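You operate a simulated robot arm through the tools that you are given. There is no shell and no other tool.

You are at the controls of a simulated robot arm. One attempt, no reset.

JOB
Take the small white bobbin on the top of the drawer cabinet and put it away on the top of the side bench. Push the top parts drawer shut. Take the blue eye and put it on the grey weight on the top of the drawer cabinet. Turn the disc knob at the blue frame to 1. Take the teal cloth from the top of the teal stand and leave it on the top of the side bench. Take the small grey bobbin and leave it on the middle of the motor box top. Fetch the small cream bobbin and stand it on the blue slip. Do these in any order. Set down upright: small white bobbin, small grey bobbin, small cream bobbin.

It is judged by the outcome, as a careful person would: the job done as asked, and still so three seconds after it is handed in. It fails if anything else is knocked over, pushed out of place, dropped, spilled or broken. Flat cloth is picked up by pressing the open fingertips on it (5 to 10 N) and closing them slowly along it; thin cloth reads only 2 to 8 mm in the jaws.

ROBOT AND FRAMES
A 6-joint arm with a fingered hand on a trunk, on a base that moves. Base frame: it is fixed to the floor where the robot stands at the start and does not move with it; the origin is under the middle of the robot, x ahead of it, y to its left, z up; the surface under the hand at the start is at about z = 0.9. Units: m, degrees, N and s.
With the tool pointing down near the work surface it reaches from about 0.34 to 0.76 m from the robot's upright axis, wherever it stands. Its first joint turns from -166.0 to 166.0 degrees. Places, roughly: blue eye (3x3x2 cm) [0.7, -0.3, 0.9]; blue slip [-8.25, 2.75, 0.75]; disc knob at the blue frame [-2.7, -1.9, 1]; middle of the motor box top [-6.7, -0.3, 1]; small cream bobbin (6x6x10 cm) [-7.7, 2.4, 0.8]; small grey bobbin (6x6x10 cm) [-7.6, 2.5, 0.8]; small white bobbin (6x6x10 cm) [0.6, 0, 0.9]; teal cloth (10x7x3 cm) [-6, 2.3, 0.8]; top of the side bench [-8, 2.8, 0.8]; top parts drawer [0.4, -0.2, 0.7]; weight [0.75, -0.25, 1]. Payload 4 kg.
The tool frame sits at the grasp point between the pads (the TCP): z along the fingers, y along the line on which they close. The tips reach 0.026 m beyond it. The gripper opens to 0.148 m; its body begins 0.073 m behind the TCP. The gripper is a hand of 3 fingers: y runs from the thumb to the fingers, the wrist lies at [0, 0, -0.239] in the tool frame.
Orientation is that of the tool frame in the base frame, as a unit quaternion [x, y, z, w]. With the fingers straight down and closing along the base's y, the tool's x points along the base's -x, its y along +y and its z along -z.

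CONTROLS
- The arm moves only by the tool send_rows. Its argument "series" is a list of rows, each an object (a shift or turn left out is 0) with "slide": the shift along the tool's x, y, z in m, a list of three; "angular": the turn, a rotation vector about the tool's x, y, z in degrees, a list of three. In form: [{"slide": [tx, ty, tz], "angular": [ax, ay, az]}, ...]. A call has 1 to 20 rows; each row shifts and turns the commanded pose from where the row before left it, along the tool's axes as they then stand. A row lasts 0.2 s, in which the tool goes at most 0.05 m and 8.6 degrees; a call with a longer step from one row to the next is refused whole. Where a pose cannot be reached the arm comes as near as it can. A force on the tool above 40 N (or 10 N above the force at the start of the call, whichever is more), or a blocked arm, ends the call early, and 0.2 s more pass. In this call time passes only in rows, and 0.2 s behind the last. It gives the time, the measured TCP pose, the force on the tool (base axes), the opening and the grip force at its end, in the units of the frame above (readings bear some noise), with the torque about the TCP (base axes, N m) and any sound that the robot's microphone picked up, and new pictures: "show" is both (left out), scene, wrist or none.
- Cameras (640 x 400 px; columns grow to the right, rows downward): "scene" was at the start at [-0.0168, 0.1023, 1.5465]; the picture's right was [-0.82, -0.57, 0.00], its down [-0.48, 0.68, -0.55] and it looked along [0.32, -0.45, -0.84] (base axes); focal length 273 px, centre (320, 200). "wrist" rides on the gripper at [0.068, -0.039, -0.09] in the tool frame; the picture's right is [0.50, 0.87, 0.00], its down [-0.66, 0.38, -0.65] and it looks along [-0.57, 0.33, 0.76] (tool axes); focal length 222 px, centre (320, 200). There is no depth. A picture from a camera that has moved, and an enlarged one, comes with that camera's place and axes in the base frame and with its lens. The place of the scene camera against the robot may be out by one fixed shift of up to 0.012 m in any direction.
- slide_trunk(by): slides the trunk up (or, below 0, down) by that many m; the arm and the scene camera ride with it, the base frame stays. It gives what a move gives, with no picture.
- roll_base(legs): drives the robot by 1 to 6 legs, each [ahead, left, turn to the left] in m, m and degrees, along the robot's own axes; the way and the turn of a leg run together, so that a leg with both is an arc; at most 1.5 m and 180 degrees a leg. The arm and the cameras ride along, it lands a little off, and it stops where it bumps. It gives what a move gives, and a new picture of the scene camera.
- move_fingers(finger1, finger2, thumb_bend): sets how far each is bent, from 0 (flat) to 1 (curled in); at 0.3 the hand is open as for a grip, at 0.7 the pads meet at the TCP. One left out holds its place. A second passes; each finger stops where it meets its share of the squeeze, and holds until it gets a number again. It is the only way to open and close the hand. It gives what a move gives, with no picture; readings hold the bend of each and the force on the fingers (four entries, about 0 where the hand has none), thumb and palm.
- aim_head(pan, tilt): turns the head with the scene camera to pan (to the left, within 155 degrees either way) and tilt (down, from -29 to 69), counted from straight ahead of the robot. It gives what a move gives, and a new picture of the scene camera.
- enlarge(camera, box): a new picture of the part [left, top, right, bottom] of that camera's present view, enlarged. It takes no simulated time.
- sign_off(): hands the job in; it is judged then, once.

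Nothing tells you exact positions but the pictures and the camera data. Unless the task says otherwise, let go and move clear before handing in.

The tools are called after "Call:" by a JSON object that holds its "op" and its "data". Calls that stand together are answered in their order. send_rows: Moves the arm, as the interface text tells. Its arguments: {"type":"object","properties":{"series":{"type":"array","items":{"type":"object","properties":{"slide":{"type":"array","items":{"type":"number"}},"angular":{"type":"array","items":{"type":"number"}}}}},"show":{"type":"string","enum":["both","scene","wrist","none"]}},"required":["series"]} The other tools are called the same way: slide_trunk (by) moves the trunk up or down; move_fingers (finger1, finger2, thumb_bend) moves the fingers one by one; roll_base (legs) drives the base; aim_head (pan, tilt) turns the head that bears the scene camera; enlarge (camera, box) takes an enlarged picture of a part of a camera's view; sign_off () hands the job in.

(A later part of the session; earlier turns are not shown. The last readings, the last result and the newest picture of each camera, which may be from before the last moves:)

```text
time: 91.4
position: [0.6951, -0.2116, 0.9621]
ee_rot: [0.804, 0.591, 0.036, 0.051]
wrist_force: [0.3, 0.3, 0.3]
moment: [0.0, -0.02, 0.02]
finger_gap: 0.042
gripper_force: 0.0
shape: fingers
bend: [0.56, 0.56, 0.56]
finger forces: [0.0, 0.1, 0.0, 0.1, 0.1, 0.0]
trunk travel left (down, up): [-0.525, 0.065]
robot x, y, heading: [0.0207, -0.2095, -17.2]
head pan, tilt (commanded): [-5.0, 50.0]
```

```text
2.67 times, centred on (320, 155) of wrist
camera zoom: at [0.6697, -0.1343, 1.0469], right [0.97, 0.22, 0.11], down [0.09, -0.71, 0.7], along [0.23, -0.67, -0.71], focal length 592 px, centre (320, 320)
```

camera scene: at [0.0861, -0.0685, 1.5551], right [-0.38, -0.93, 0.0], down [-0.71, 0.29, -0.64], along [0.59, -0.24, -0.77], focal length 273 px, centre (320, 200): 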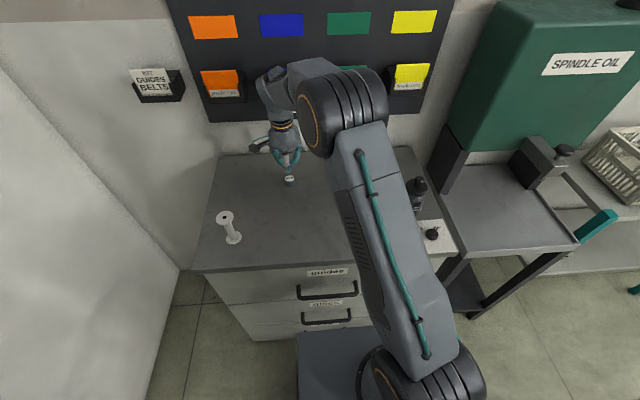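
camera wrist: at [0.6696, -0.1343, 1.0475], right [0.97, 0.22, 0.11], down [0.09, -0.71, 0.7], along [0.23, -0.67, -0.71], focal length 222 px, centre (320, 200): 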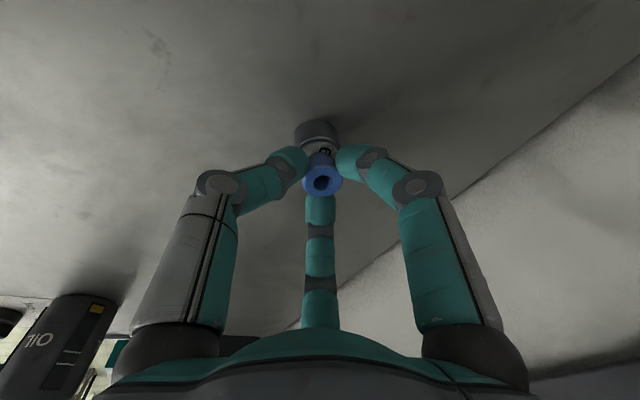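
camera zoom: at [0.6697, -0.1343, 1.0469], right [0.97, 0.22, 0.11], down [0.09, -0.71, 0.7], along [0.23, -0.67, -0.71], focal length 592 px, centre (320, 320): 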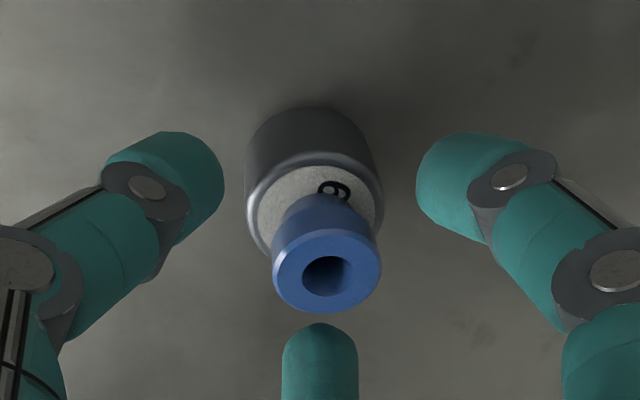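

The eye stands squarely on the weight. I'll retreat straight up, then away from the wall.

Call:
{"op": "send_rows", "data": {"series": [{"slide": [0, 0.0024, -0.02]}, {"slide": [0, 0.0024, -0.02]}, {"slide": [0, 0.0036, -0.03]}, {"slide": [0, 0.0036, -0.03]}, {"slide": [0, -0.04, 0]}, {"slide": [0, -0.04, 0]}, {"slide": [0, -0.03, -0.03]}, {"slide": [0, 0, -0.04]}], "show": "both"}}

Call:
{"op": "enlarge", "data": {"camera": "scene", "box": [200, 140, 360, 260]}}

```text
time: 93.2
position: [0.5813, -0.1778, 1.1198]
ee_rot: [0.804, 0.592, 0.035, 0.05]
wrist_force: [-0.5, -0.8, 0.8]
moment: [-0.07, 0.0, 0.0]
finger_gap: 0.0422
gripper_force: 0.1
shape: fingers
bend: [0.56, 0.56, 0.56]
finger forces: [0.0, 0.0, 0.0, 0.0, 0.0, 0.1]
trunk travel left (down, up): [-0.525, 0.065]
robot x, y, heading: [0.0207, -0.2122, -17.2]
head pan, tilt (commanded): [-5.0, 50.0]
camera scene: at [0.0856, -0.0685, 1.5551], right [-0.38, -0.93, 0.0], down [-0.71, 0.29, -0.64], along [0.59, -0.24, -0.77], focal length 273 px, centre (320, 200)
camera wrist: at [0.5566, -0.0994, 1.2043], right [0.97, 0.22, 0.11], down [0.09, -0.71, 0.7], along [0.23, -0.67, -0.71], focal length 222 px, centre (320, 200)
```

scene: 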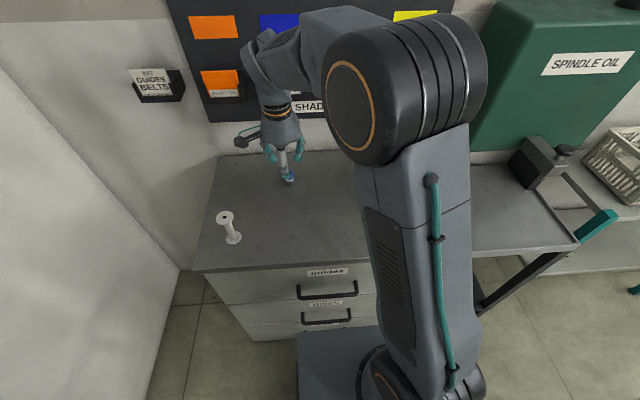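
wrist: 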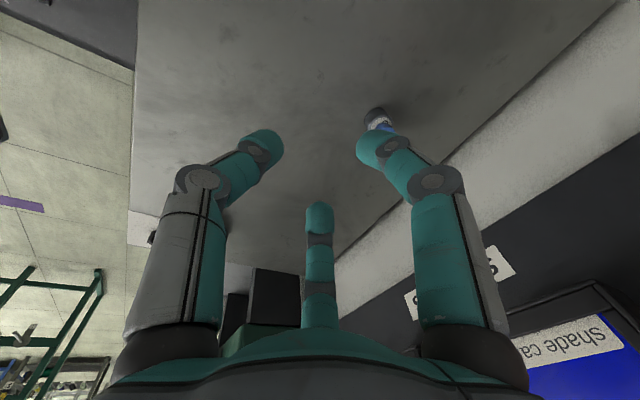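

```text
3.33 times, centred on (280, 200) of scene
camera zoom: at [0.0856, -0.0685, 1.5551], right [-0.38, -0.93, 0.0], down [-0.71, 0.29, -0.64], along [0.59, -0.24, -0.77], focal length 910 px, centre (453, 200)
```

zoom: 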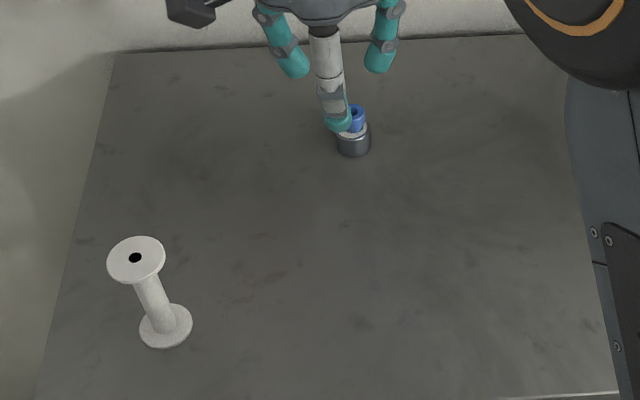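

The blue eye is done. Next is the white bobbin at about [0.557, 0.0], with a 45 mm flange and a 24 mm spindle. I'll level the hand, open it and move above it.

Call:
{"op": "send_rows", "data": {"series": [{"angular": [6.9, 0, 0]}, {"slide": [0.0408, -0.0187, 0]}, {"slide": [0.0408, -0.0187, 0]}, {"slide": [0.0408, -0.0187, 0]}, {"slide": [0.0408, -0.0187, 0]}], "show": "none"}}

Call:
{"op": "move_fingers", "data": {"finger1": 0.32, "finger2": 0.32, "thumb_bend": 0.32}}

Call:
{"op": "enlarge", "data": {"camera": "wrist", "box": [0, 0, 640, 400]}}

Call:
{"op": "enlarge", "data": {"camera": "scene", "box": [160, 100, 360, 260]}}

```text
time: 94.4
position: [0.5618, 0.0014, 1.1184]
ee_rot: [0.805, 0.593, 0.001, 0.001]
wrist_force: [-0.5, 0.1, 0.2]
moment: [0.02, -0.04, 0.0]
finger_gap: 0.042
gripper_force: 0.0
shape: fingers
bend: [0.56, 0.56, 0.56]
finger forces: [0.0, 0.0, 0.0, 0.1, 0.1, 0.0]
trunk travel left (down, up): [-0.525, 0.065]
robot x, y, heading: [0.0232, -0.2105, -17.3]
head pan, tilt (commanded): [-5.0, 50.0]
```

```text
time: 95.4
position: [0.5599, 0.0006, 1.1185]
ee_rot: [0.805, 0.593, 0.001, 0.001]
wrist_force: [-0.3, 0.2, 0.3]
moment: [0.02, -0.01, 0.01]
finger_gap: 0.1205
gripper_force: 0.1
shape: fingers
bend: [0.32, 0.32, 0.32]
finger forces: [0.0, 0.0, 0.0, 0.0, 0.0, 0.0]
trunk travel left (down, up): [-0.525, 0.065]
robot x, y, heading: [0.0216, -0.209, -17.7]
head pan, tilt (commanded): [-5.0, 50.0]
```

```text
1.00 times, centred on (320, 200) of wrist (not enlarged: the box is as wide or as high as the picture)
camera zoom: at [0.5451, 0.0761, 1.2087], right [0.98, 0.22, 0.0], down [0.16, -0.74, 0.66], along [0.15, -0.64, -0.75], focal length 222 px, centre (320, 200)
```

zoom: 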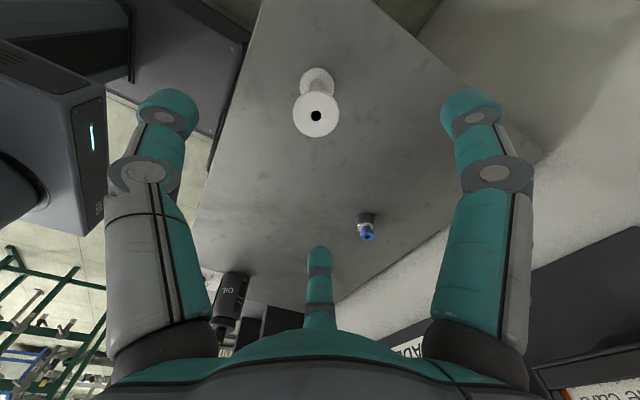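

```text
2.50 times, centred on (260, 180) of scene
camera zoom: at [0.086, -0.0685, 1.5551], right [-0.38, -0.93, 0.0], down [-0.71, 0.29, -0.64], along [0.59, -0.24, -0.77], focal length 682 px, centre (470, 250)
```

zoom: 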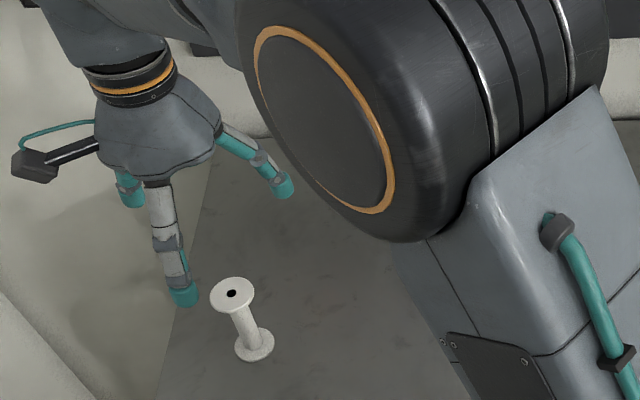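

The bobbin is centred under the hand within 4 mm. I'll descend around it to mid-spindle.

Call:
{"op": "send_rows", "data": {"series": [{"slide": [0, -0.0036, 0.03]}, {"slide": [0, 0, 0.035]}, {"slide": [0, 0, 0.035]}, {"slide": [0, 0, 0.03]}, {"slide": [0, 0, 0.025]}], "show": "wrist"}}

```text
time: 96.6
position: [0.5576, 0.0002, 0.9629]
ee_rot: [0.806, 0.593, 0.0, 0.002]
wrist_force: [0.6, 0.1, -0.3]
moment: [-0.02, -0.02, 0.04]
finger_gap: 0.1204
gripper_force: 0.0
shape: fingers
bend: [0.32, 0.32, 0.32]
finger forces: [0.0, 0.0, 0.0, 0.0, 0.0, 0.0]
trunk travel left (down, up): [-0.525, 0.065]
robot x, y, heading: [0.0206, -0.2119, -17.2]
head pan, tilt (commanded): [-5.0, 50.0]
camera wrist: at [0.5411, 0.0765, 1.0528], right [0.98, 0.22, 0.0], down [0.16, -0.74, 0.66], along [0.15, -0.64, -0.76], focal length 222 px, centre (320, 200)
```

wrist: 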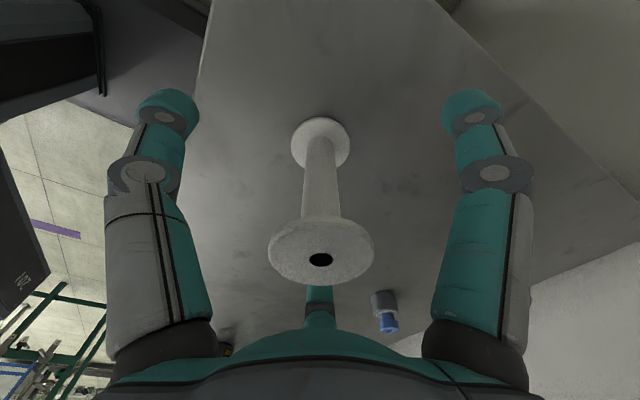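

The hand is around the bobbin. I'll close on the spindle.

Call:
{"op": "move_fingers", "data": {"finger1": 0.6, "finger2": 0.6, "thumb_bend": 0.6}}

Call:
{"op": "move_fingers", "data": {"finger1": 0.7, "finger2": 0.7, "thumb_bend": 0.7}}

Call:
{"op": "enlarge", "data": {"camera": "wrist", "box": [160, 80, 480, 280]}}

```text
time: 97.6
position: [0.5571, 0.0017, 0.9634]
ee_rot: [0.805, 0.593, 0.0, 0.002]
wrist_force: [-0.6, -0.1, -0.3]
moment: [-0.01, -0.04, 0.0]
finger_gap: 0.0303
gripper_force: 0.0
shape: fingers
bend: [0.6, 0.6, 0.6]
finger forces: [0.1, 0.0, 0.1, 0.0, 0.1, 0.0]
trunk travel left (down, up): [-0.525, 0.065]
robot x, y, heading: [0.0225, -0.2074, -17.2]
head pan, tilt (commanded): [-5.0, 50.0]
```

```text
time: 98.6
position: [0.5578, 0.001, 0.9636]
ee_rot: [0.806, 0.592, 0.0, 0.002]
wrist_force: [0.3, 0.0, -0.7]
moment: [-0.01, 0.01, -0.01]
finger_gap: 0.0122
gripper_force: 6.8
shape: fingers
bend: [0.65, 0.65, 0.67]
finger forces: [4.4, 4.2, 0.1, 0.0, 5.0, 0.0]
trunk travel left (down, up): [-0.525, 0.065]
robot x, y, heading: [0.0194, -0.2078, -17.4]
head pan, tilt (commanded): [-5.0, 50.0]
```

```text
2.00 times, centred on (320, 180) of wrist
camera zoom: at [0.5411, 0.0765, 1.0532], right [0.98, 0.22, 0.0], down [0.16, -0.74, 0.66], along [0.15, -0.64, -0.75], focal length 444 px, centre (320, 240)
```

zoom: 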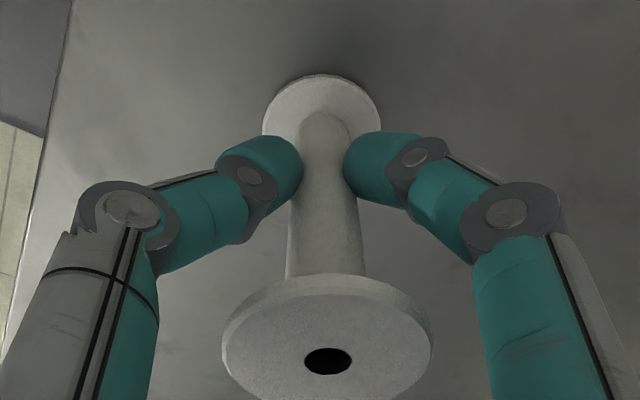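

The spindle is gripped. I'll squeeze a little more, lift and check.

Call:
{"op": "move_fingers", "data": {"finger1": 0.75, "finger2": 0.75, "thumb_bend": 0.75}}

Call:
{"op": "send_rows", "data": {"series": [{"slide": [0, 0, -0.01]}, {"slide": [0, 0, -0.03]}, {"slide": [0, 0, -0.04]}, {"slide": [0, 0, -0.04]}, {"slide": [0, 0, -0.04]}], "show": "both"}}

```text
time: 99.6
position: [0.5562, 0.0005, 0.9624]
ee_rot: [0.805, 0.593, -0.001, 0.002]
wrist_force: [-0.4, 0.0, 0.1]
moment: [0.04, 0.03, 0.02]
finger_gap: 0.0108
gripper_force: 14.3
shape: fingers
bend: [0.64, 0.64, 0.68]
finger forces: [9.0, 9.0, 0.1, 0.0, 10.9, 0.0]
trunk travel left (down, up): [-0.525, 0.065]
robot x, y, heading: [0.0246, -0.2115, -17.4]
head pan, tilt (commanded): [-5.0, 50.0]
```

```text
time: 100.8
position: [0.5569, 0.0004, 1.1227]
ee_rot: [0.805, 0.593, 0.0, 0.002]
wrist_force: [0.7, -0.4, -0.4]
moment: [0.01, 0.01, 0.01]
finger_gap: 0.0108
gripper_force: 14.4
shape: fingers
bend: [0.64, 0.64, 0.68]
finger forces: [9.1, 9.1, 0.0, 0.0, 10.6, 0.1]
trunk travel left (down, up): [-0.525, 0.065]
robot x, y, heading: [0.0232, -0.2106, -17.0]
head pan, tilt (commanded): [-5.0, 50.0]
camera scene: at [0.0859, -0.0685, 1.5551], right [-0.38, -0.93, 0.0], down [-0.71, 0.29, -0.64], along [0.59, -0.24, -0.77], focal length 273 px, centre (320, 200)
camera wrist: at [0.5401, 0.0764, 1.2133], right [0.98, 0.22, 0.0], down [0.16, -0.74, 0.66], along [0.15, -0.64, -0.75], focal length 222 px, centre (320, 200)
```

scene: 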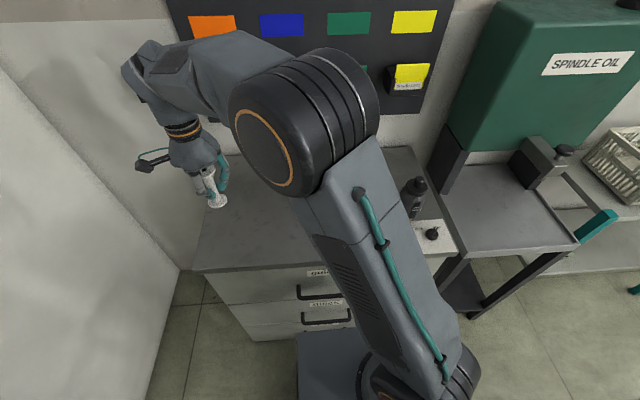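
wrist: 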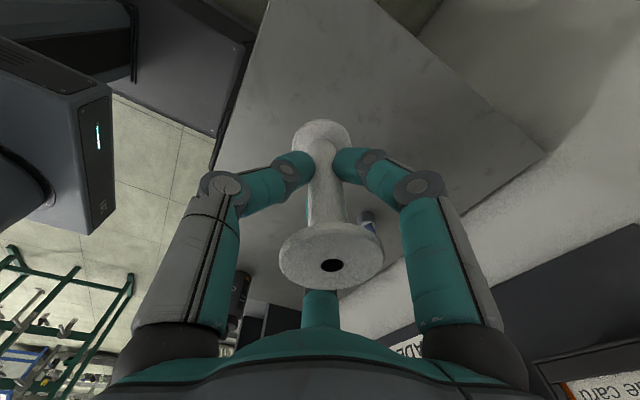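

The white bobbin is held and lifted. I'll tuck the arm in and raise it, then head along the aisle to the side bench.

Call:
{"op": "send_rows", "data": {"series": [{"slide": [-0.0186, -0.0234, -0.0217]}, {"slide": [-0.0186, -0.0234, -0.0217]}, {"slide": [-0.0186, -0.0234, -0.0217]}, {"slide": [-0.0186, -0.0234, -0.0217]}, {"slide": [-0.0186, -0.0234, -0.0217]}, {"slide": [-0.0186, -0.0234, -0.0217]}], "show": "wrist"}}

Call:
{"op": "aim_head", "data": {"pan": -110, "tilt": 35}}

```text
time: 102.2
position: [0.3877, -0.0608, 1.2539]
ee_rot: [0.805, 0.593, 0.001, 0.002]
wrist_force: [-0.5, -0.4, -0.1]
moment: [0.0, 0.02, 0.02]
finger_gap: 0.0107
gripper_force: 14.6
shape: fingers
bend: [0.64, 0.64, 0.67]
finger forces: [9.0, 9.0, 0.0, 0.0, 10.5, 0.0]
trunk travel left (down, up): [-0.525, 0.065]
robot x, y, heading: [0.0211, -0.2125, -17.6]
head pan, tilt (commanded): [-5.0, 50.0]
camera wrist: at [0.3722, 0.0136, 1.3439], right [0.98, 0.22, 0.0], down [0.17, -0.74, 0.66], along [0.15, -0.64, -0.76], focal length 222 px, centre (320, 200)
```

wrist: 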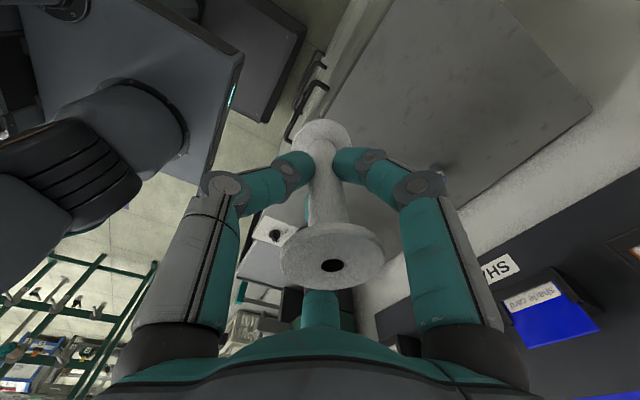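

```text
time: 104.0
position: [0.3879, -0.0615, 1.2525]
ee_rot: [0.806, 0.593, 0.001, 0.002]
wrist_force: [-0.3, 0.4, 0.0]
moment: [0.01, -0.03, 0.01]
finger_gap: 0.0103
gripper_force: 14.3
shape: fingers
bend: [0.64, 0.64, 0.67]
finger forces: [9.1, 9.0, 0.0, 0.0, 10.5, 0.1]
trunk travel left (down, up): [-0.525, 0.065]
robot x, y, heading: [0.0209, -0.2094, -17.2]
head pan, tilt (commanded): [-110.0, 35.0]
camera scene: at [-0.0386, -0.1094, 1.5769], right [-0.8, 0.61, 0.0], down [0.35, 0.46, -0.82], along [-0.5, -0.65, -0.57], focal length 273 px, centre (320, 200)
```

scene: 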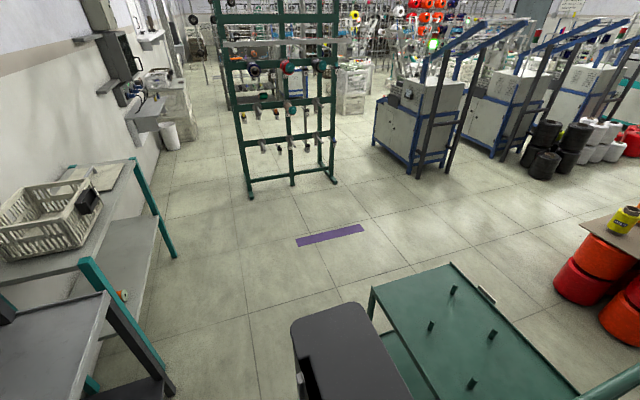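

The way out is to the right past the trolley, then along the aisle beside the orange spool stack. I'll slide right first, then back out into open floor.

Call:
{"op": "roll_base", "data": {"legs": [[-0.04, -0.5, 0], [-0.02, -0.58, 0]]}}

Call:
{"op": "roll_base", "data": {"legs": [[-0.7, 0, 0]]}}

```text
time: 109.8
position: [0.0107, -1.0786, 1.2536]
ee_rot: [0.806, 0.592, 0.0, 0.003]
wrist_force: [0.5, -0.4, -0.8]
moment: [-0.02, -0.01, 0.0]
finger_gap: 0.0105
gripper_force: 14.5
shape: fingers
bend: [0.64, 0.64, 0.67]
finger forces: [9.1, 9.0, 0.1, 0.1, 10.4, 0.0]
trunk travel left (down, up): [-0.525, 0.065]
robot x, y, heading: [-0.3585, -1.2264, -17.2]
head pan, tilt (commanded): [-110.0, 35.0]
camera scene: at [-0.4173, -1.1259, 1.5769], right [-0.79, 0.61, 0.0], down [0.35, 0.46, -0.82], along [-0.5, -0.65, -0.57], focal length 273 px, centre (320, 200)
```

scene: 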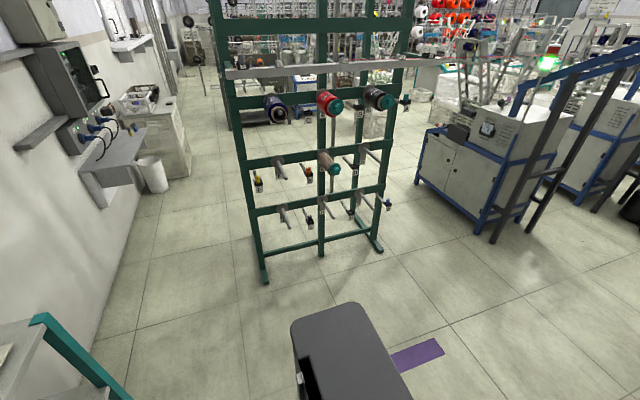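

```text
time: 113.7
position: [-0.661, -0.8693, 1.2532]
ee_rot: [0.805, 0.593, -0.001, 0.002]
wrist_force: [0.1, 0.1, -1.7]
moment: [0.0, 0.04, -0.01]
finger_gap: 0.0106
gripper_force: 14.4
shape: fingers
bend: [0.64, 0.64, 0.67]
finger forces: [9.2, 9.0, 0.1, 0.1, 10.7, 0.1]
trunk travel left (down, up): [-0.525, 0.065]
robot x, y, heading: [-1.0265, -1.0184, -17.5]
head pan, tilt (commanded): [-110.0, 35.0]
camera scene: at [-1.0884, -0.916, 1.5769], right [-0.8, 0.61, 0.0], down [0.35, 0.46, -0.82], along [-0.5, -0.65, -0.57], focal length 273 px, centre (320, 200)
```

scene: 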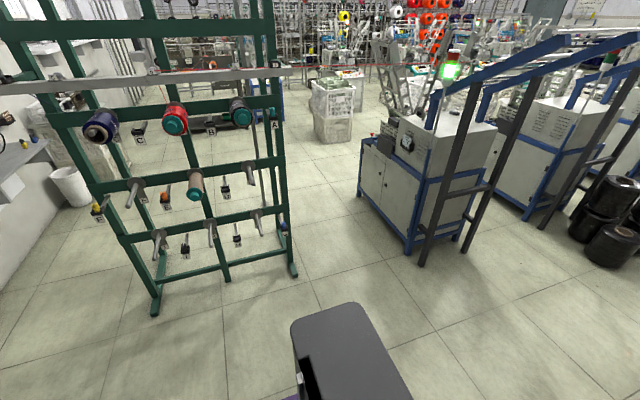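

I'm in the open aisle now. I'll turn to face down the aisle (heading about 163°) and look ahead.

Call:
{"op": "roll_base", "data": {"legs": [[0, 0, 90], [0, 0, 90]]}}

Call:
{"op": "aim_head", "data": {"pan": 20, "tilt": 20}}

Call:
{"op": "aim_head", "data": {"pan": -25, "tilt": 20}}

```text
time: 121.8
position: [-1.3953, -1.1639, 1.2541]
ee_rot: [-0.593, 0.806, 0.002, 0.0]
wrist_force: [0.8, 0.5, -1.1]
moment: [0.0, 0.0, -0.04]
finger_gap: 0.0104
gripper_force: 13.5
shape: fingers
bend: [0.64, 0.64, 0.67]
finger forces: [9.1, 8.4, 0.1, 0.0, 9.7, 0.1]
trunk travel left (down, up): [-0.525, 0.065]
robot x, y, heading: [-1.0298, -1.0154, 162.8]
head pan, tilt (commanded): [-110.0, 35.0]
camera scene: at [-0.963, -1.1197, 1.5769], right [0.8, -0.61, 0.0], down [-0.35, -0.46, -0.82], along [0.5, 0.65, -0.57], focal length 273 px, centre (320, 200)
```

scene: 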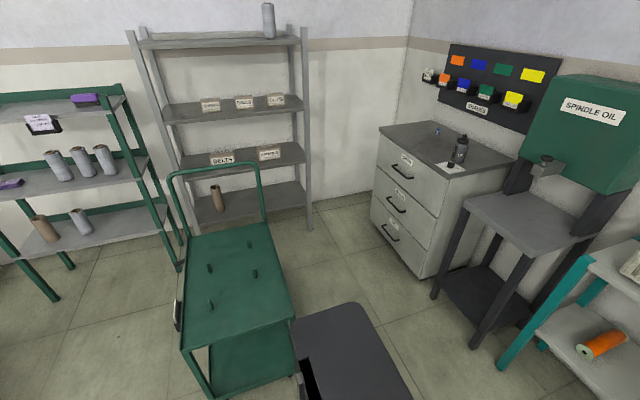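

```text
time: 123.9
position: [-1.3966, -1.1637, 1.2536]
ee_rot: [-0.592, 0.806, 0.002, 0.0]
wrist_force: [-0.4, 0.2, 0.0]
moment: [0.03, -0.05, 0.03]
finger_gap: 0.0101
gripper_force: 14.0
shape: fingers
bend: [0.64, 0.64, 0.67]
finger forces: [9.1, 8.5, 0.0, 0.1, 9.6, 0.1]
trunk travel left (down, up): [-0.525, 0.065]
robot x, y, heading: [-1.0307, -1.014, 162.4]
head pan, tilt (commanded): [20.0, 20.0]
camera scene: at [-1.1094, -1.1941, 1.6007], right [-0.05, 1.0, 0.0], down [0.34, 0.02, -0.94], along [-0.94, -0.04, -0.34], focal length 273 px, centre (320, 200)
```

scene: 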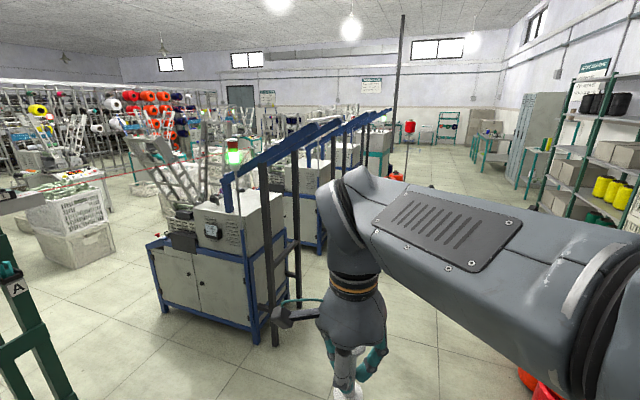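

```text
time: 125.0
position: [-1.3961, -1.1648, 1.2535]
ee_rot: [-0.592, 0.806, 0.002, 0.0]
wrist_force: [0.1, 0.2, -0.9]
moment: [0.01, 0.02, 0.01]
finger_gap: 0.0099
gripper_force: 13.8
shape: fingers
bend: [0.64, 0.64, 0.67]
finger forces: [9.2, 8.4, 0.0, 0.0, 9.7, 0.0]
trunk travel left (down, up): [-0.525, 0.065]
robot x, y, heading: [-1.0282, -1.0145, 162.7]
head pan, tilt (commanded): [-25.0, 20.0]
camera scene: at [-1.0853, -1.1271, 1.6007], right [0.67, 0.74, 0.0], down [0.25, -0.23, -0.94], along [-0.7, 0.63, -0.34], focal length 273 px, centre (320, 200)
```

scene: 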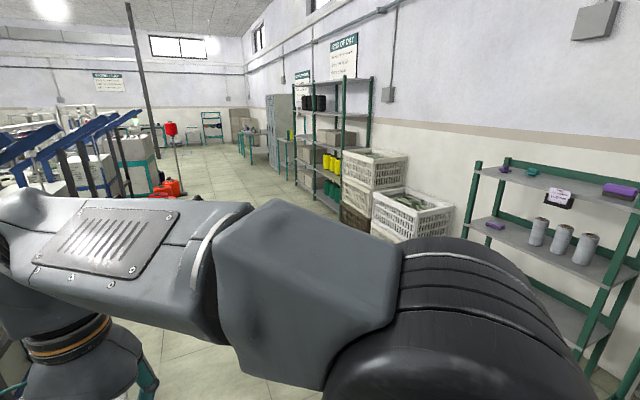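

The arm blocks part of the view, but the aisle ahead is clear at my lateral position. I'll drive forward along it and look again.

Call:
{"op": "roll_base", "data": {"legs": [[1.4, 0.02, 0]]}}

Call:
{"op": "aim_head", "data": {"pan": -60, "tilt": 30}}

Call:
{"op": "aim_head", "data": {"pan": 45, "tilt": 30}}

```text
time: 131.9
position: [-2.7371, -0.7576, 1.2526]
ee_rot: [-0.589, 0.808, 0.002, 0.0]
wrist_force: [0.2, -0.4, -1.2]
moment: [0.04, 0.0, 0.03]
finger_gap: 0.01
gripper_force: 14.0
shape: fingers
bend: [0.64, 0.64, 0.67]
finger forces: [9.0, 8.4, 0.0, 0.1, 9.7, 0.1]
trunk travel left (down, up): [-0.525, 0.065]
robot x, y, heading: [-2.3683, -0.6134, 162.1]
head pan, tilt (commanded): [-25.0, 20.0]
camera scene: at [-2.4259, -0.7233, 1.6007], right [0.68, 0.73, 0.0], down [0.25, -0.23, -0.94], along [-0.69, 0.64, -0.34], focal length 273 px, centre (320, 200)
```

scene: 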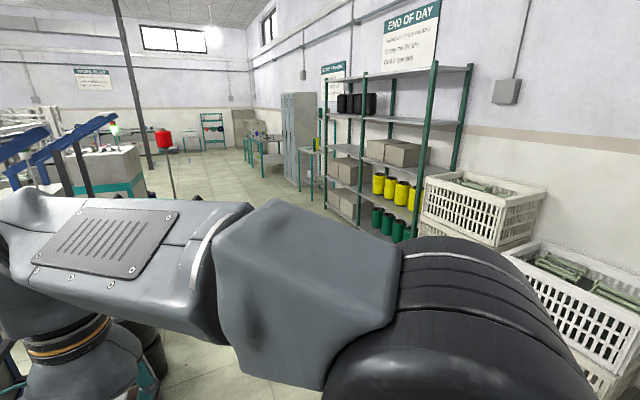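

```text
time: 133.0
position: [-2.7369, -0.7583, 1.2535]
ee_rot: [-0.589, 0.808, 0.001, 0.0]
wrist_force: [0.7, 0.7, -1.0]
moment: [-0.04, -0.04, 0.0]
finger_gap: 0.0101
gripper_force: 13.7
shape: fingers
bend: [0.64, 0.64, 0.67]
finger forces: [9.0, 8.5, 0.1, 0.0, 9.6, 0.1]
trunk travel left (down, up): [-0.525, 0.065]
robot x, y, heading: [-2.3685, -0.6118, 162.1]
head pan, tilt (commanded): [-60.0, 30.0]
camera scene: at [-2.3766, -0.6983, 1.5847], right [0.98, 0.21, 0.0], down [0.11, -0.49, -0.87], along [-0.18, 0.85, -0.5], focal length 273 px, centre (320, 200)
```

scene: 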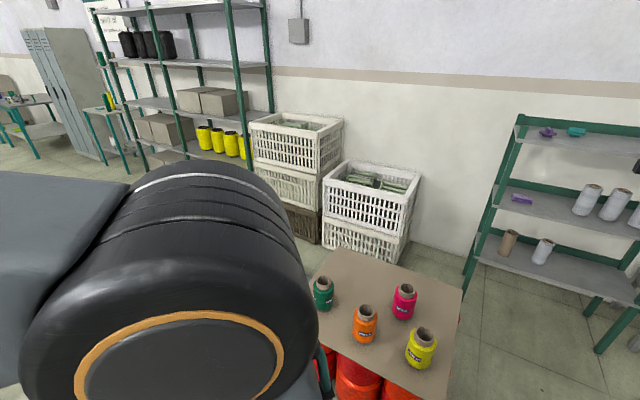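

```text
time: 134.8
position: [-2.7359, -0.7584, 1.2532]
ee_rot: [-0.59, 0.808, 0.002, -0.001]
wrist_force: [-0.9, 0.7, -0.2]
moment: [-0.05, 0.01, 0.01]
finger_gap: 0.0103
gripper_force: 13.8
shape: fingers
bend: [0.64, 0.64, 0.67]
finger forces: [9.1, 8.6, 0.0, 0.0, 9.7, 0.0]
trunk travel left (down, up): [-0.525, 0.065]
robot x, y, heading: [-2.3668, -0.6083, 162.2]
head pan, tilt (commanded): [45.0, 30.0]
camera scene: at [-2.438, -0.8279, 1.5847], right [-0.46, 0.89, 0.0], down [0.45, 0.23, -0.87], along [-0.77, -0.39, -0.5], focal length 273 px, centre (320, 200)
```

scene: 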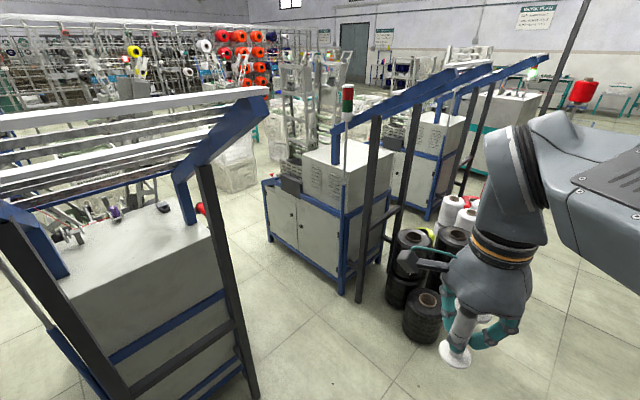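

The bobbin looks somewhat tilted in the grip, which I'll correct before placing. I'll continue past the stack, shifting right to clear the black cones.

Call:
{"op": "roll_base", "data": {"legs": [[0.6, -0.15, 0.5], [1.4, 0, 0]]}}

Call:
{"op": "aim_head", "data": {"pan": -70, "tilt": 20}}

Call:
{"op": "aim_head", "data": {"pan": 30, "tilt": 15}}

```text
time: 144.8
position: [-4.5947, -0.0101, 1.2523]
ee_rot: [-0.589, 0.808, 0.002, -0.001]
wrist_force: [-0.8, 0.9, -0.5]
moment: [-0.01, -0.01, 0.01]
finger_gap: 0.0101
gripper_force: 13.9
shape: fingers
bend: [0.64, 0.64, 0.67]
finger forces: [9.1, 8.5, 0.0, 0.1, 9.7, 0.1]
trunk travel left (down, up): [-0.525, 0.065]
robot x, y, heading: [-4.2252, 0.1332, 162.2]
head pan, tilt (commanded): [45.0, 30.0]
camera scene: at [-4.2946, -0.0803, 1.5847], right [-0.46, 0.89, 0.0], down [0.44, 0.23, -0.87], along [-0.77, -0.4, -0.5], focal length 273 px, centre (320, 200)
```

scene: 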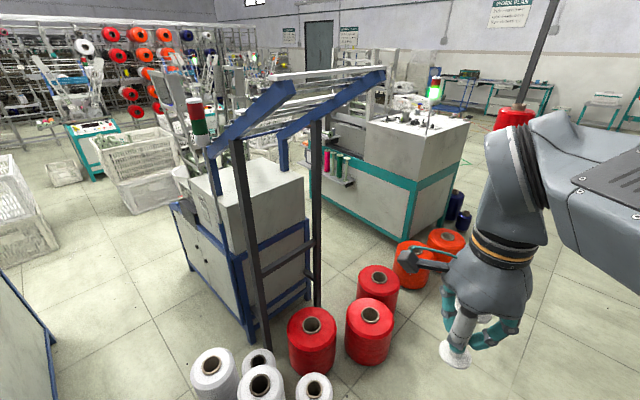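

```text
time: 146.8
position: [-4.5933, -0.0101, 1.2532]
ee_rot: [-0.589, 0.808, 0.002, -0.001]
wrist_force: [-0.4, 0.5, -0.6]
moment: [0.0, -0.02, 0.0]
finger_gap: 0.0103
gripper_force: 14.0
shape: fingers
bend: [0.64, 0.64, 0.67]
finger forces: [9.1, 8.5, 0.0, 0.1, 9.7, 0.0]
trunk travel left (down, up): [-0.525, 0.065]
robot x, y, heading: [-4.2242, 0.133, 162.1]
head pan, tilt (commanded): [-70.0, 20.0]
camera scene: at [-4.2176, 0.054, 1.6007], right [1.0, 0.04, 0.0], down [0.01, -0.34, -0.94], along [-0.04, 0.94, -0.34], focal length 273 px, centre (320, 200)
```

scene: 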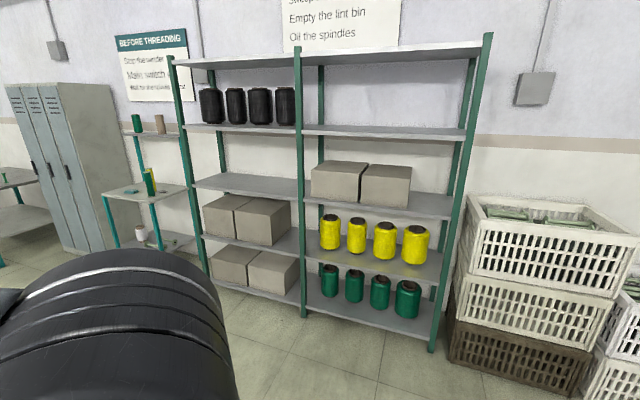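

```text
time: 148.5
position: [-4.5942, -0.0105, 1.2535]
ee_rot: [-0.589, 0.808, 0.002, 0.0]
wrist_force: [0.1, -0.3, -0.8]
moment: [0.04, 0.01, -0.01]
finger_gap: 0.01
gripper_force: 14.0
shape: fingers
bend: [0.64, 0.64, 0.67]
finger forces: [9.1, 8.5, 0.0, 0.1, 9.6, 0.1]
trunk travel left (down, up): [-0.525, 0.065]
robot x, y, heading: [-4.2268, 0.1336, 162.2]
head pan, tilt (commanded): [30.0, 15.0]
camera scene: at [-4.3054, -0.0587, 1.6089], right [-0.21, 0.98, 0.0], down [0.25, 0.05, -0.97], along [-0.94, -0.2, -0.26], focal length 273 px, centre (320, 200)
```

scene: 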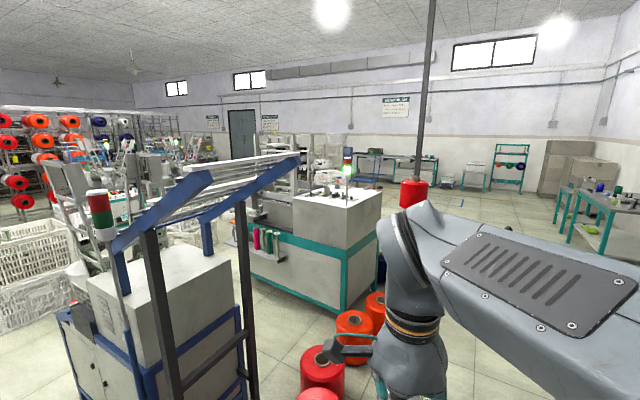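

I can see the teal stand at about [-6.1, 2.4] and the side bench with teal legs further on. I'll drive on down the aisle.

Call:
{"op": "roll_base", "data": {"legs": [[1.5, 0, 0.5], [1.0, 0, 0]]}}

Call:
{"op": "aim_head", "data": {"pan": -95, "tilt": 30}}

Call:
{"op": "aim_head", "data": {"pan": 10, "tilt": 20}}

```text
time: 160.8
position: [-6.987, 0.7583, 1.2535]
ee_rot: [-0.589, 0.808, 0.002, 0.0]
wrist_force: [-0.2, -0.4, -0.1]
moment: [0.0, 0.01, -0.02]
finger_gap: 0.0101
gripper_force: 14.0
shape: fingers
bend: [0.64, 0.64, 0.67]
finger forces: [9.0, 8.5, 0.0, 0.1, 9.8, 0.0]
trunk travel left (down, up): [-0.525, 0.065]
robot x, y, heading: [-6.621, 0.9022, 162.2]
head pan, tilt (commanded): [30.0, 15.0]
camera scene: at [-6.6985, 0.709, 1.6089], right [-0.21, 0.98, 0.0], down [0.25, 0.05, -0.97], along [-0.94, -0.2, -0.26], focal length 273 px, centre (320, 200)
```

scene: 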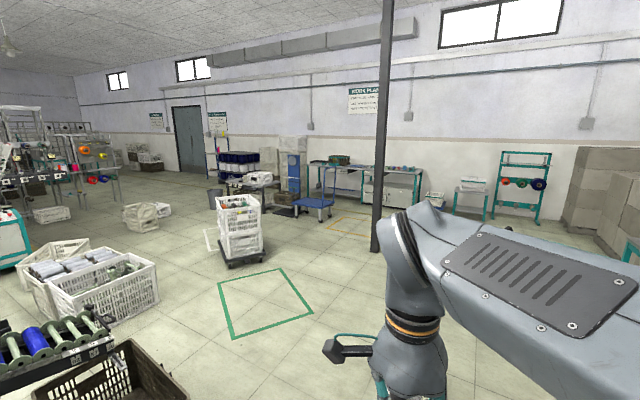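

```text
time: 162.8
position: [-6.9865, 0.7575, 1.2546]
ee_rot: [-0.589, 0.808, 0.002, 0.0]
wrist_force: [-0.4, 0.9, -0.7]
moment: [0.02, -0.05, -0.04]
finger_gap: 0.0103
gripper_force: 13.5
shape: fingers
bend: [0.64, 0.64, 0.67]
finger forces: [9.2, 8.5, 0.0, 0.0, 9.6, 0.0]
trunk travel left (down, up): [-0.525, 0.065]
robot x, y, heading: [-6.6168, 0.9017, 162.2]
head pan, tilt (commanded): [-95.0, 30.0]
camera scene: at [-6.5719, 0.8119, 1.5847], right [0.92, -0.39, 0.0], down [-0.19, -0.46, -0.87], along [0.34, 0.8, -0.5], focal length 273 px, centre (320, 200)
```

scene: 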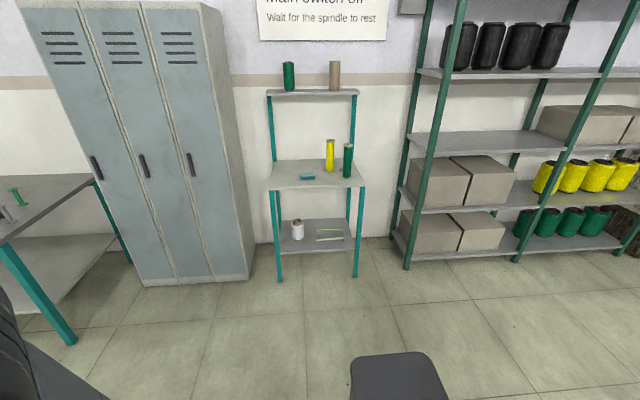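

```text
time: 164.7
position: [-6.9862, 0.7568, 1.2529]
ee_rot: [-0.588, 0.809, 0.003, -0.001]
wrist_force: [0.5, -0.2, 0.1]
moment: [-0.01, 0.03, -0.04]
finger_gap: 0.0101
gripper_force: 14.1
shape: fingers
bend: [0.64, 0.64, 0.67]
finger forces: [9.2, 8.6, 0.1, 0.0, 9.7, 0.1]
trunk travel left (down, up): [-0.525, 0.065]
robot x, y, heading: [-6.6193, 0.9029, 161.9]
head pan, tilt (commanded): [10.0, 20.0]
camera scene: at [-6.6993, 0.7414, 1.6007], right [0.14, 0.99, 0.0], down [0.34, -0.05, -0.94], along [-0.93, 0.13, -0.34], focal length 273 px, centre (320, 200)
```

scene: 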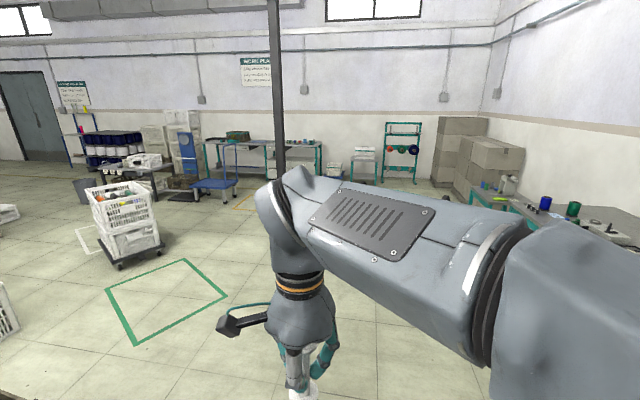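

The teal stand with the cloth is directly to my right, with lockers and then the side bench beyond it. I'll turn right 90° to face the wall and move toward the bench.

Call:
{"op": "roll_base", "data": {"legs": [[0, 0, -89.5]]}}

Call:
{"op": "aim_head", "data": {"pan": 55, "tilt": 30}}

```text
time: 168.9
position: [-6.7614, 1.2723, 1.254]
ee_rot: [0.156, 0.988, 0.002, 0.001]
wrist_force: [-0.3, -0.8, 0.2]
moment: [0.02, 0.01, -0.02]
finger_gap: 0.0097
gripper_force: 13.6
shape: fingers
bend: [0.64, 0.64, 0.67]
finger forces: [9.0, 8.3, 0.0, 0.0, 9.5, 0.0]
trunk travel left (down, up): [-0.525, 0.065]
robot x, y, heading: [-6.6177, 0.9041, 72.3]
head pan, tilt (commanded): [10.0, 20.0]
camera scene: at [-6.7738, 0.9852, 1.6007], right [0.99, -0.14, 0.0], down [-0.05, -0.34, -0.94], along [0.13, 0.93, -0.34], focal length 273 px, centre (320, 200)
```

scene: 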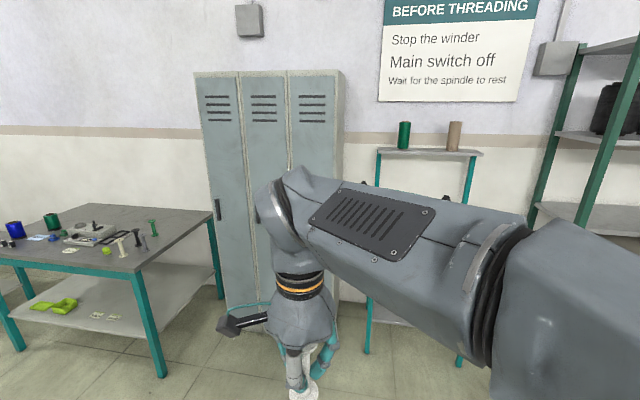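

```text
time: 170.0
position: [-6.7611, 1.2711, 1.2532]
ee_rot: [0.155, 0.988, 0.002, 0.001]
wrist_force: [0.4, -0.3, 0.0]
moment: [0.02, -0.03, 0.0]
finger_gap: 0.0099
gripper_force: 13.5
shape: fingers
bend: [0.64, 0.64, 0.67]
finger forces: [9.0, 8.4, 0.0, 0.0, 9.5, 0.1]
trunk travel left (down, up): [-0.525, 0.065]
robot x, y, heading: [-6.6146, 0.9, 72.3]
head pan, tilt (commanded): [55.0, 30.0]
camera scene: at [-6.8411, 0.9651, 1.5847], right [0.8, 0.6, 0.0], down [0.3, -0.4, -0.87], along [-0.52, 0.69, -0.5], focal length 273 px, centre (320, 200)
```

scene: 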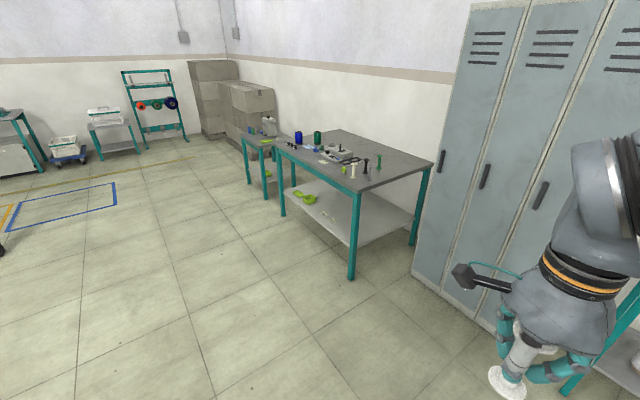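

The bench is clear to see. I'll zoom in to identify the objects on it.

Call:
{"op": "enlarge", "data": {"camera": "scene", "box": [220, 100, 460, 250]}}

Call:
{"op": "enlarge", "data": {"camera": "scene", "box": [280, 120, 400, 195]}}

```text
2.67 times, centred on (340, 175) of scene
camera zoom: at [-6.8411, 0.9651, 1.5847], right [0.8, 0.6, 0.0], down [0.3, -0.4, -0.87], along [-0.52, 0.69, -0.5], focal length 728 px, centre (267, 267)
```

zoom: 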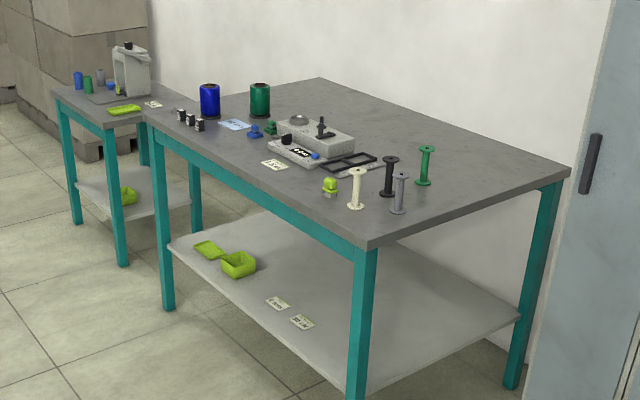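

```text
5.33 times, centred on (340, 158) of scene
camera zoom: at [-6.8411, 0.9651, 1.5847], right [0.8, 0.6, 0.0], down [0.3, -0.4, -0.87], along [-0.52, 0.69, -0.5], focal length 1456 px, centre (213, 427)
```

zoom: 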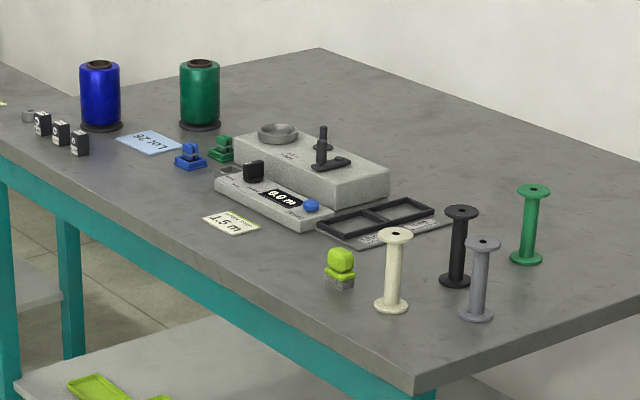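

This is the side bench (top at about z 0.8) with the cream, grey, black and green bobbins and the light-blue slip at its left end. I'll slide left to face the bench, then move in.

Call:
{"op": "roll_base", "data": {"legs": [[0, 1.4, 0.4]]}}

Call:
{"op": "aim_head", "data": {"pan": -15, "tilt": 35}}

```text
time: 176.9
position: [-8.0816, 1.7027, 1.2536]
ee_rot: [0.159, 0.987, 0.001, 0.001]
wrist_force: [0.0, -0.1, -0.9]
moment: [-0.03, 0.02, 0.02]
finger_gap: 0.0096
gripper_force: 13.6
shape: fingers
bend: [0.64, 0.64, 0.67]
finger forces: [9.1, 8.3, 0.0, 0.0, 9.5, 0.1]
trunk travel left (down, up): [-0.525, 0.065]
robot x, y, heading: [-7.9399, 1.334, 71.8]
head pan, tilt (commanded): [55.0, 30.0]
camera scene: at [-8.1623, 1.3964, 1.5846], right [0.8, 0.6, 0.0], down [0.3, -0.4, -0.87], along [-0.52, 0.69, -0.5], focal length 273 px, centre (320, 200)
```

scene: 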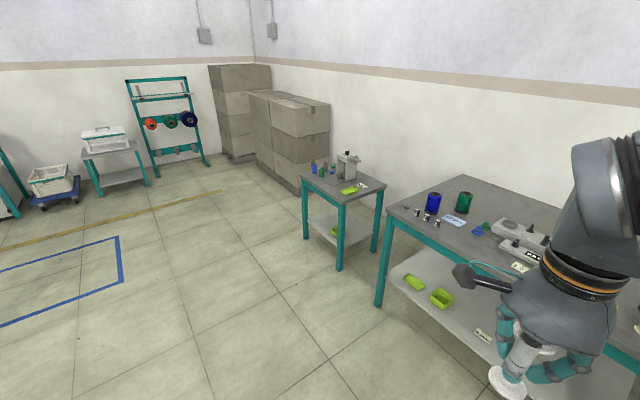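

```text
time: 178.3
position: [-8.0806, 1.7017, 1.2527]
ee_rot: [0.158, 0.987, 0.002, 0.001]
wrist_force: [-0.4, 0.8, -0.2]
moment: [0.01, -0.01, -0.01]
finger_gap: 0.0099
gripper_force: 13.6
shape: fingers
bend: [0.64, 0.64, 0.67]
finger forces: [9.1, 8.3, 0.0, 0.1, 9.6, 0.0]
trunk travel left (down, up): [-0.525, 0.065]
robot x, y, heading: [-7.9384, 1.335, 71.6]
head pan, tilt (commanded): [-15.0, 35.0]
camera scene: at [-8.0599, 1.3977, 1.5769], right [0.84, -0.55, 0.0], down [-0.31, -0.48, -0.82], along [0.45, 0.69, -0.57], focal length 273 px, centre (320, 200)
```

scene: 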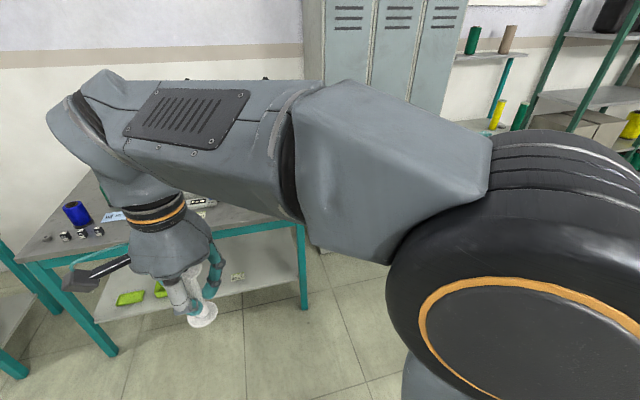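

The arm hides the view ahead. I'll zoom in on the bobbin in the hand to judge its tilt.

Call:
{"op": "enlarge", "data": {"camera": "scene", "box": [110, 240, 270, 340]}}

Call:
{"op": "enlarge", "data": {"camera": "wrist", "box": [160, 80, 480, 280]}}

```text
4.00 times, centred on (190, 290) of scene
camera zoom: at [-8.0599, 1.3977, 1.5769], right [0.84, -0.55, 0.0], down [-0.31, -0.48, -0.82], along [0.45, 0.69, -0.57], focal length 1092 px, centre (840, -160)
```

zoom: 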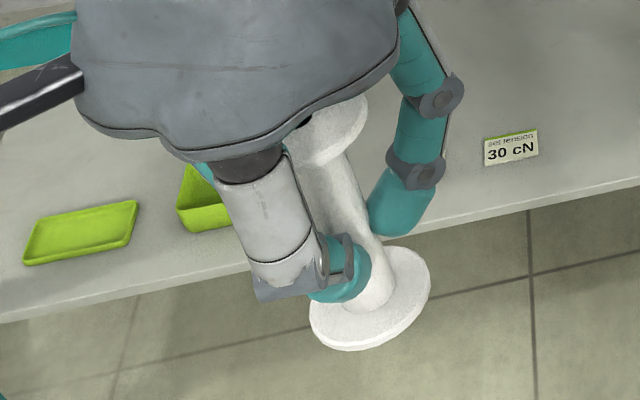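

```text
2.00 times, centred on (320, 180) of wrist
camera zoom: at [-8.1563, 1.6848, 1.3436], right [-0.2, 0.98, 0.0], down [0.74, 0.15, 0.66], along [0.64, 0.14, -0.76], focal length 444 px, centre (320, 240)
```

zoom: 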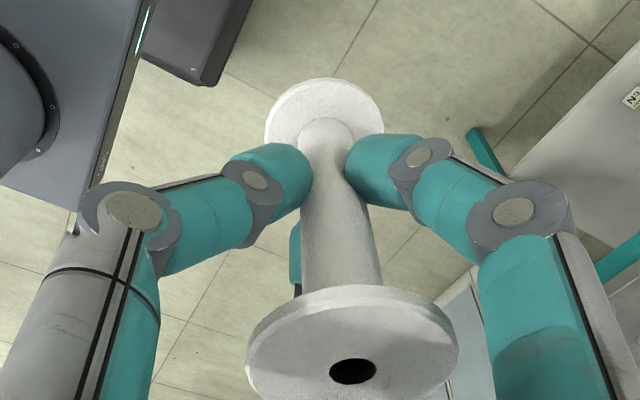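

The bobbin leans only about 2–3° in the grip. I'll drive forward to the bench.

Call:
{"op": "roll_base", "data": {"legs": [[0.66, 0, 0.9]]}}

Call:
{"op": "aim_head", "data": {"pan": 20, "tilt": 55}}

```text
time: 182.0
position: [-7.8895, 2.3221, 1.2532]
ee_rot: [0.15, 0.989, 0.001, 0.001]
wrist_force: [0.0, 0.2, -0.4]
moment: [0.01, -0.03, 0.01]
finger_gap: 0.0097
gripper_force: 13.8
shape: fingers
bend: [0.64, 0.64, 0.67]
finger forces: [9.0, 8.4, 0.0, 0.0, 9.5, 0.0]
trunk travel left (down, up): [-0.525, 0.065]
robot x, y, heading: [-7.739, 1.9552, 72.9]
head pan, tilt (commanded): [-15.0, 35.0]
camera scene: at [-7.8625, 2.0183, 1.5769], right [0.85, -0.53, 0.0], down [-0.31, -0.49, -0.82], along [0.44, 0.69, -0.57], focal length 273 px, centre (320, 200)
```

scene: 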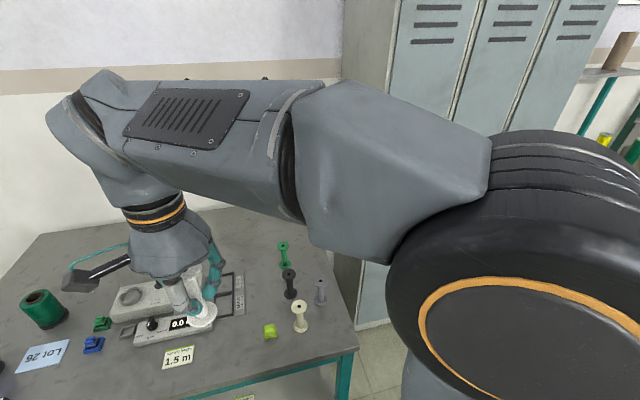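

```text
time: 183.0
position: [-7.8883, 2.3204, 1.2531]
ee_rot: [0.15, 0.989, 0.002, 0.001]
wrist_force: [-0.5, -0.2, -0.5]
moment: [-0.01, -0.02, 0.0]
finger_gap: 0.0099
gripper_force: 13.4
shape: fingers
bend: [0.64, 0.64, 0.67]
finger forces: [9.1, 8.3, 0.0, 0.1, 9.6, 0.0]
trunk travel left (down, up): [-0.525, 0.065]
robot x, y, heading: [-7.7395, 1.9556, 73.2]
head pan, tilt (commanded): [20.0, 55.0]
camera scene: at [-7.913, 2.0156, 1.5487], right [1.0, 0.05, 0.0], down [0.04, -0.82, -0.57], along [-0.03, 0.57, -0.82], focal length 273 px, centre (320, 200)
```

scene: 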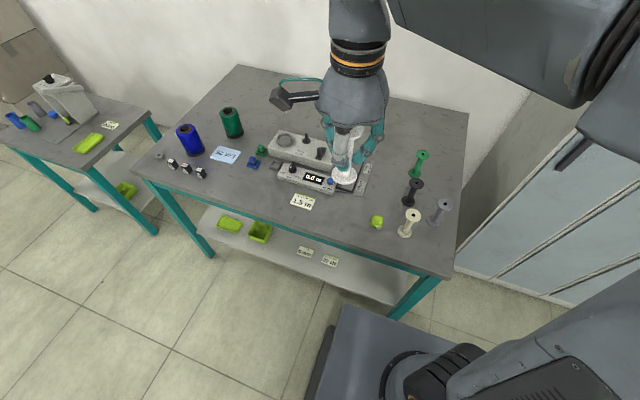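

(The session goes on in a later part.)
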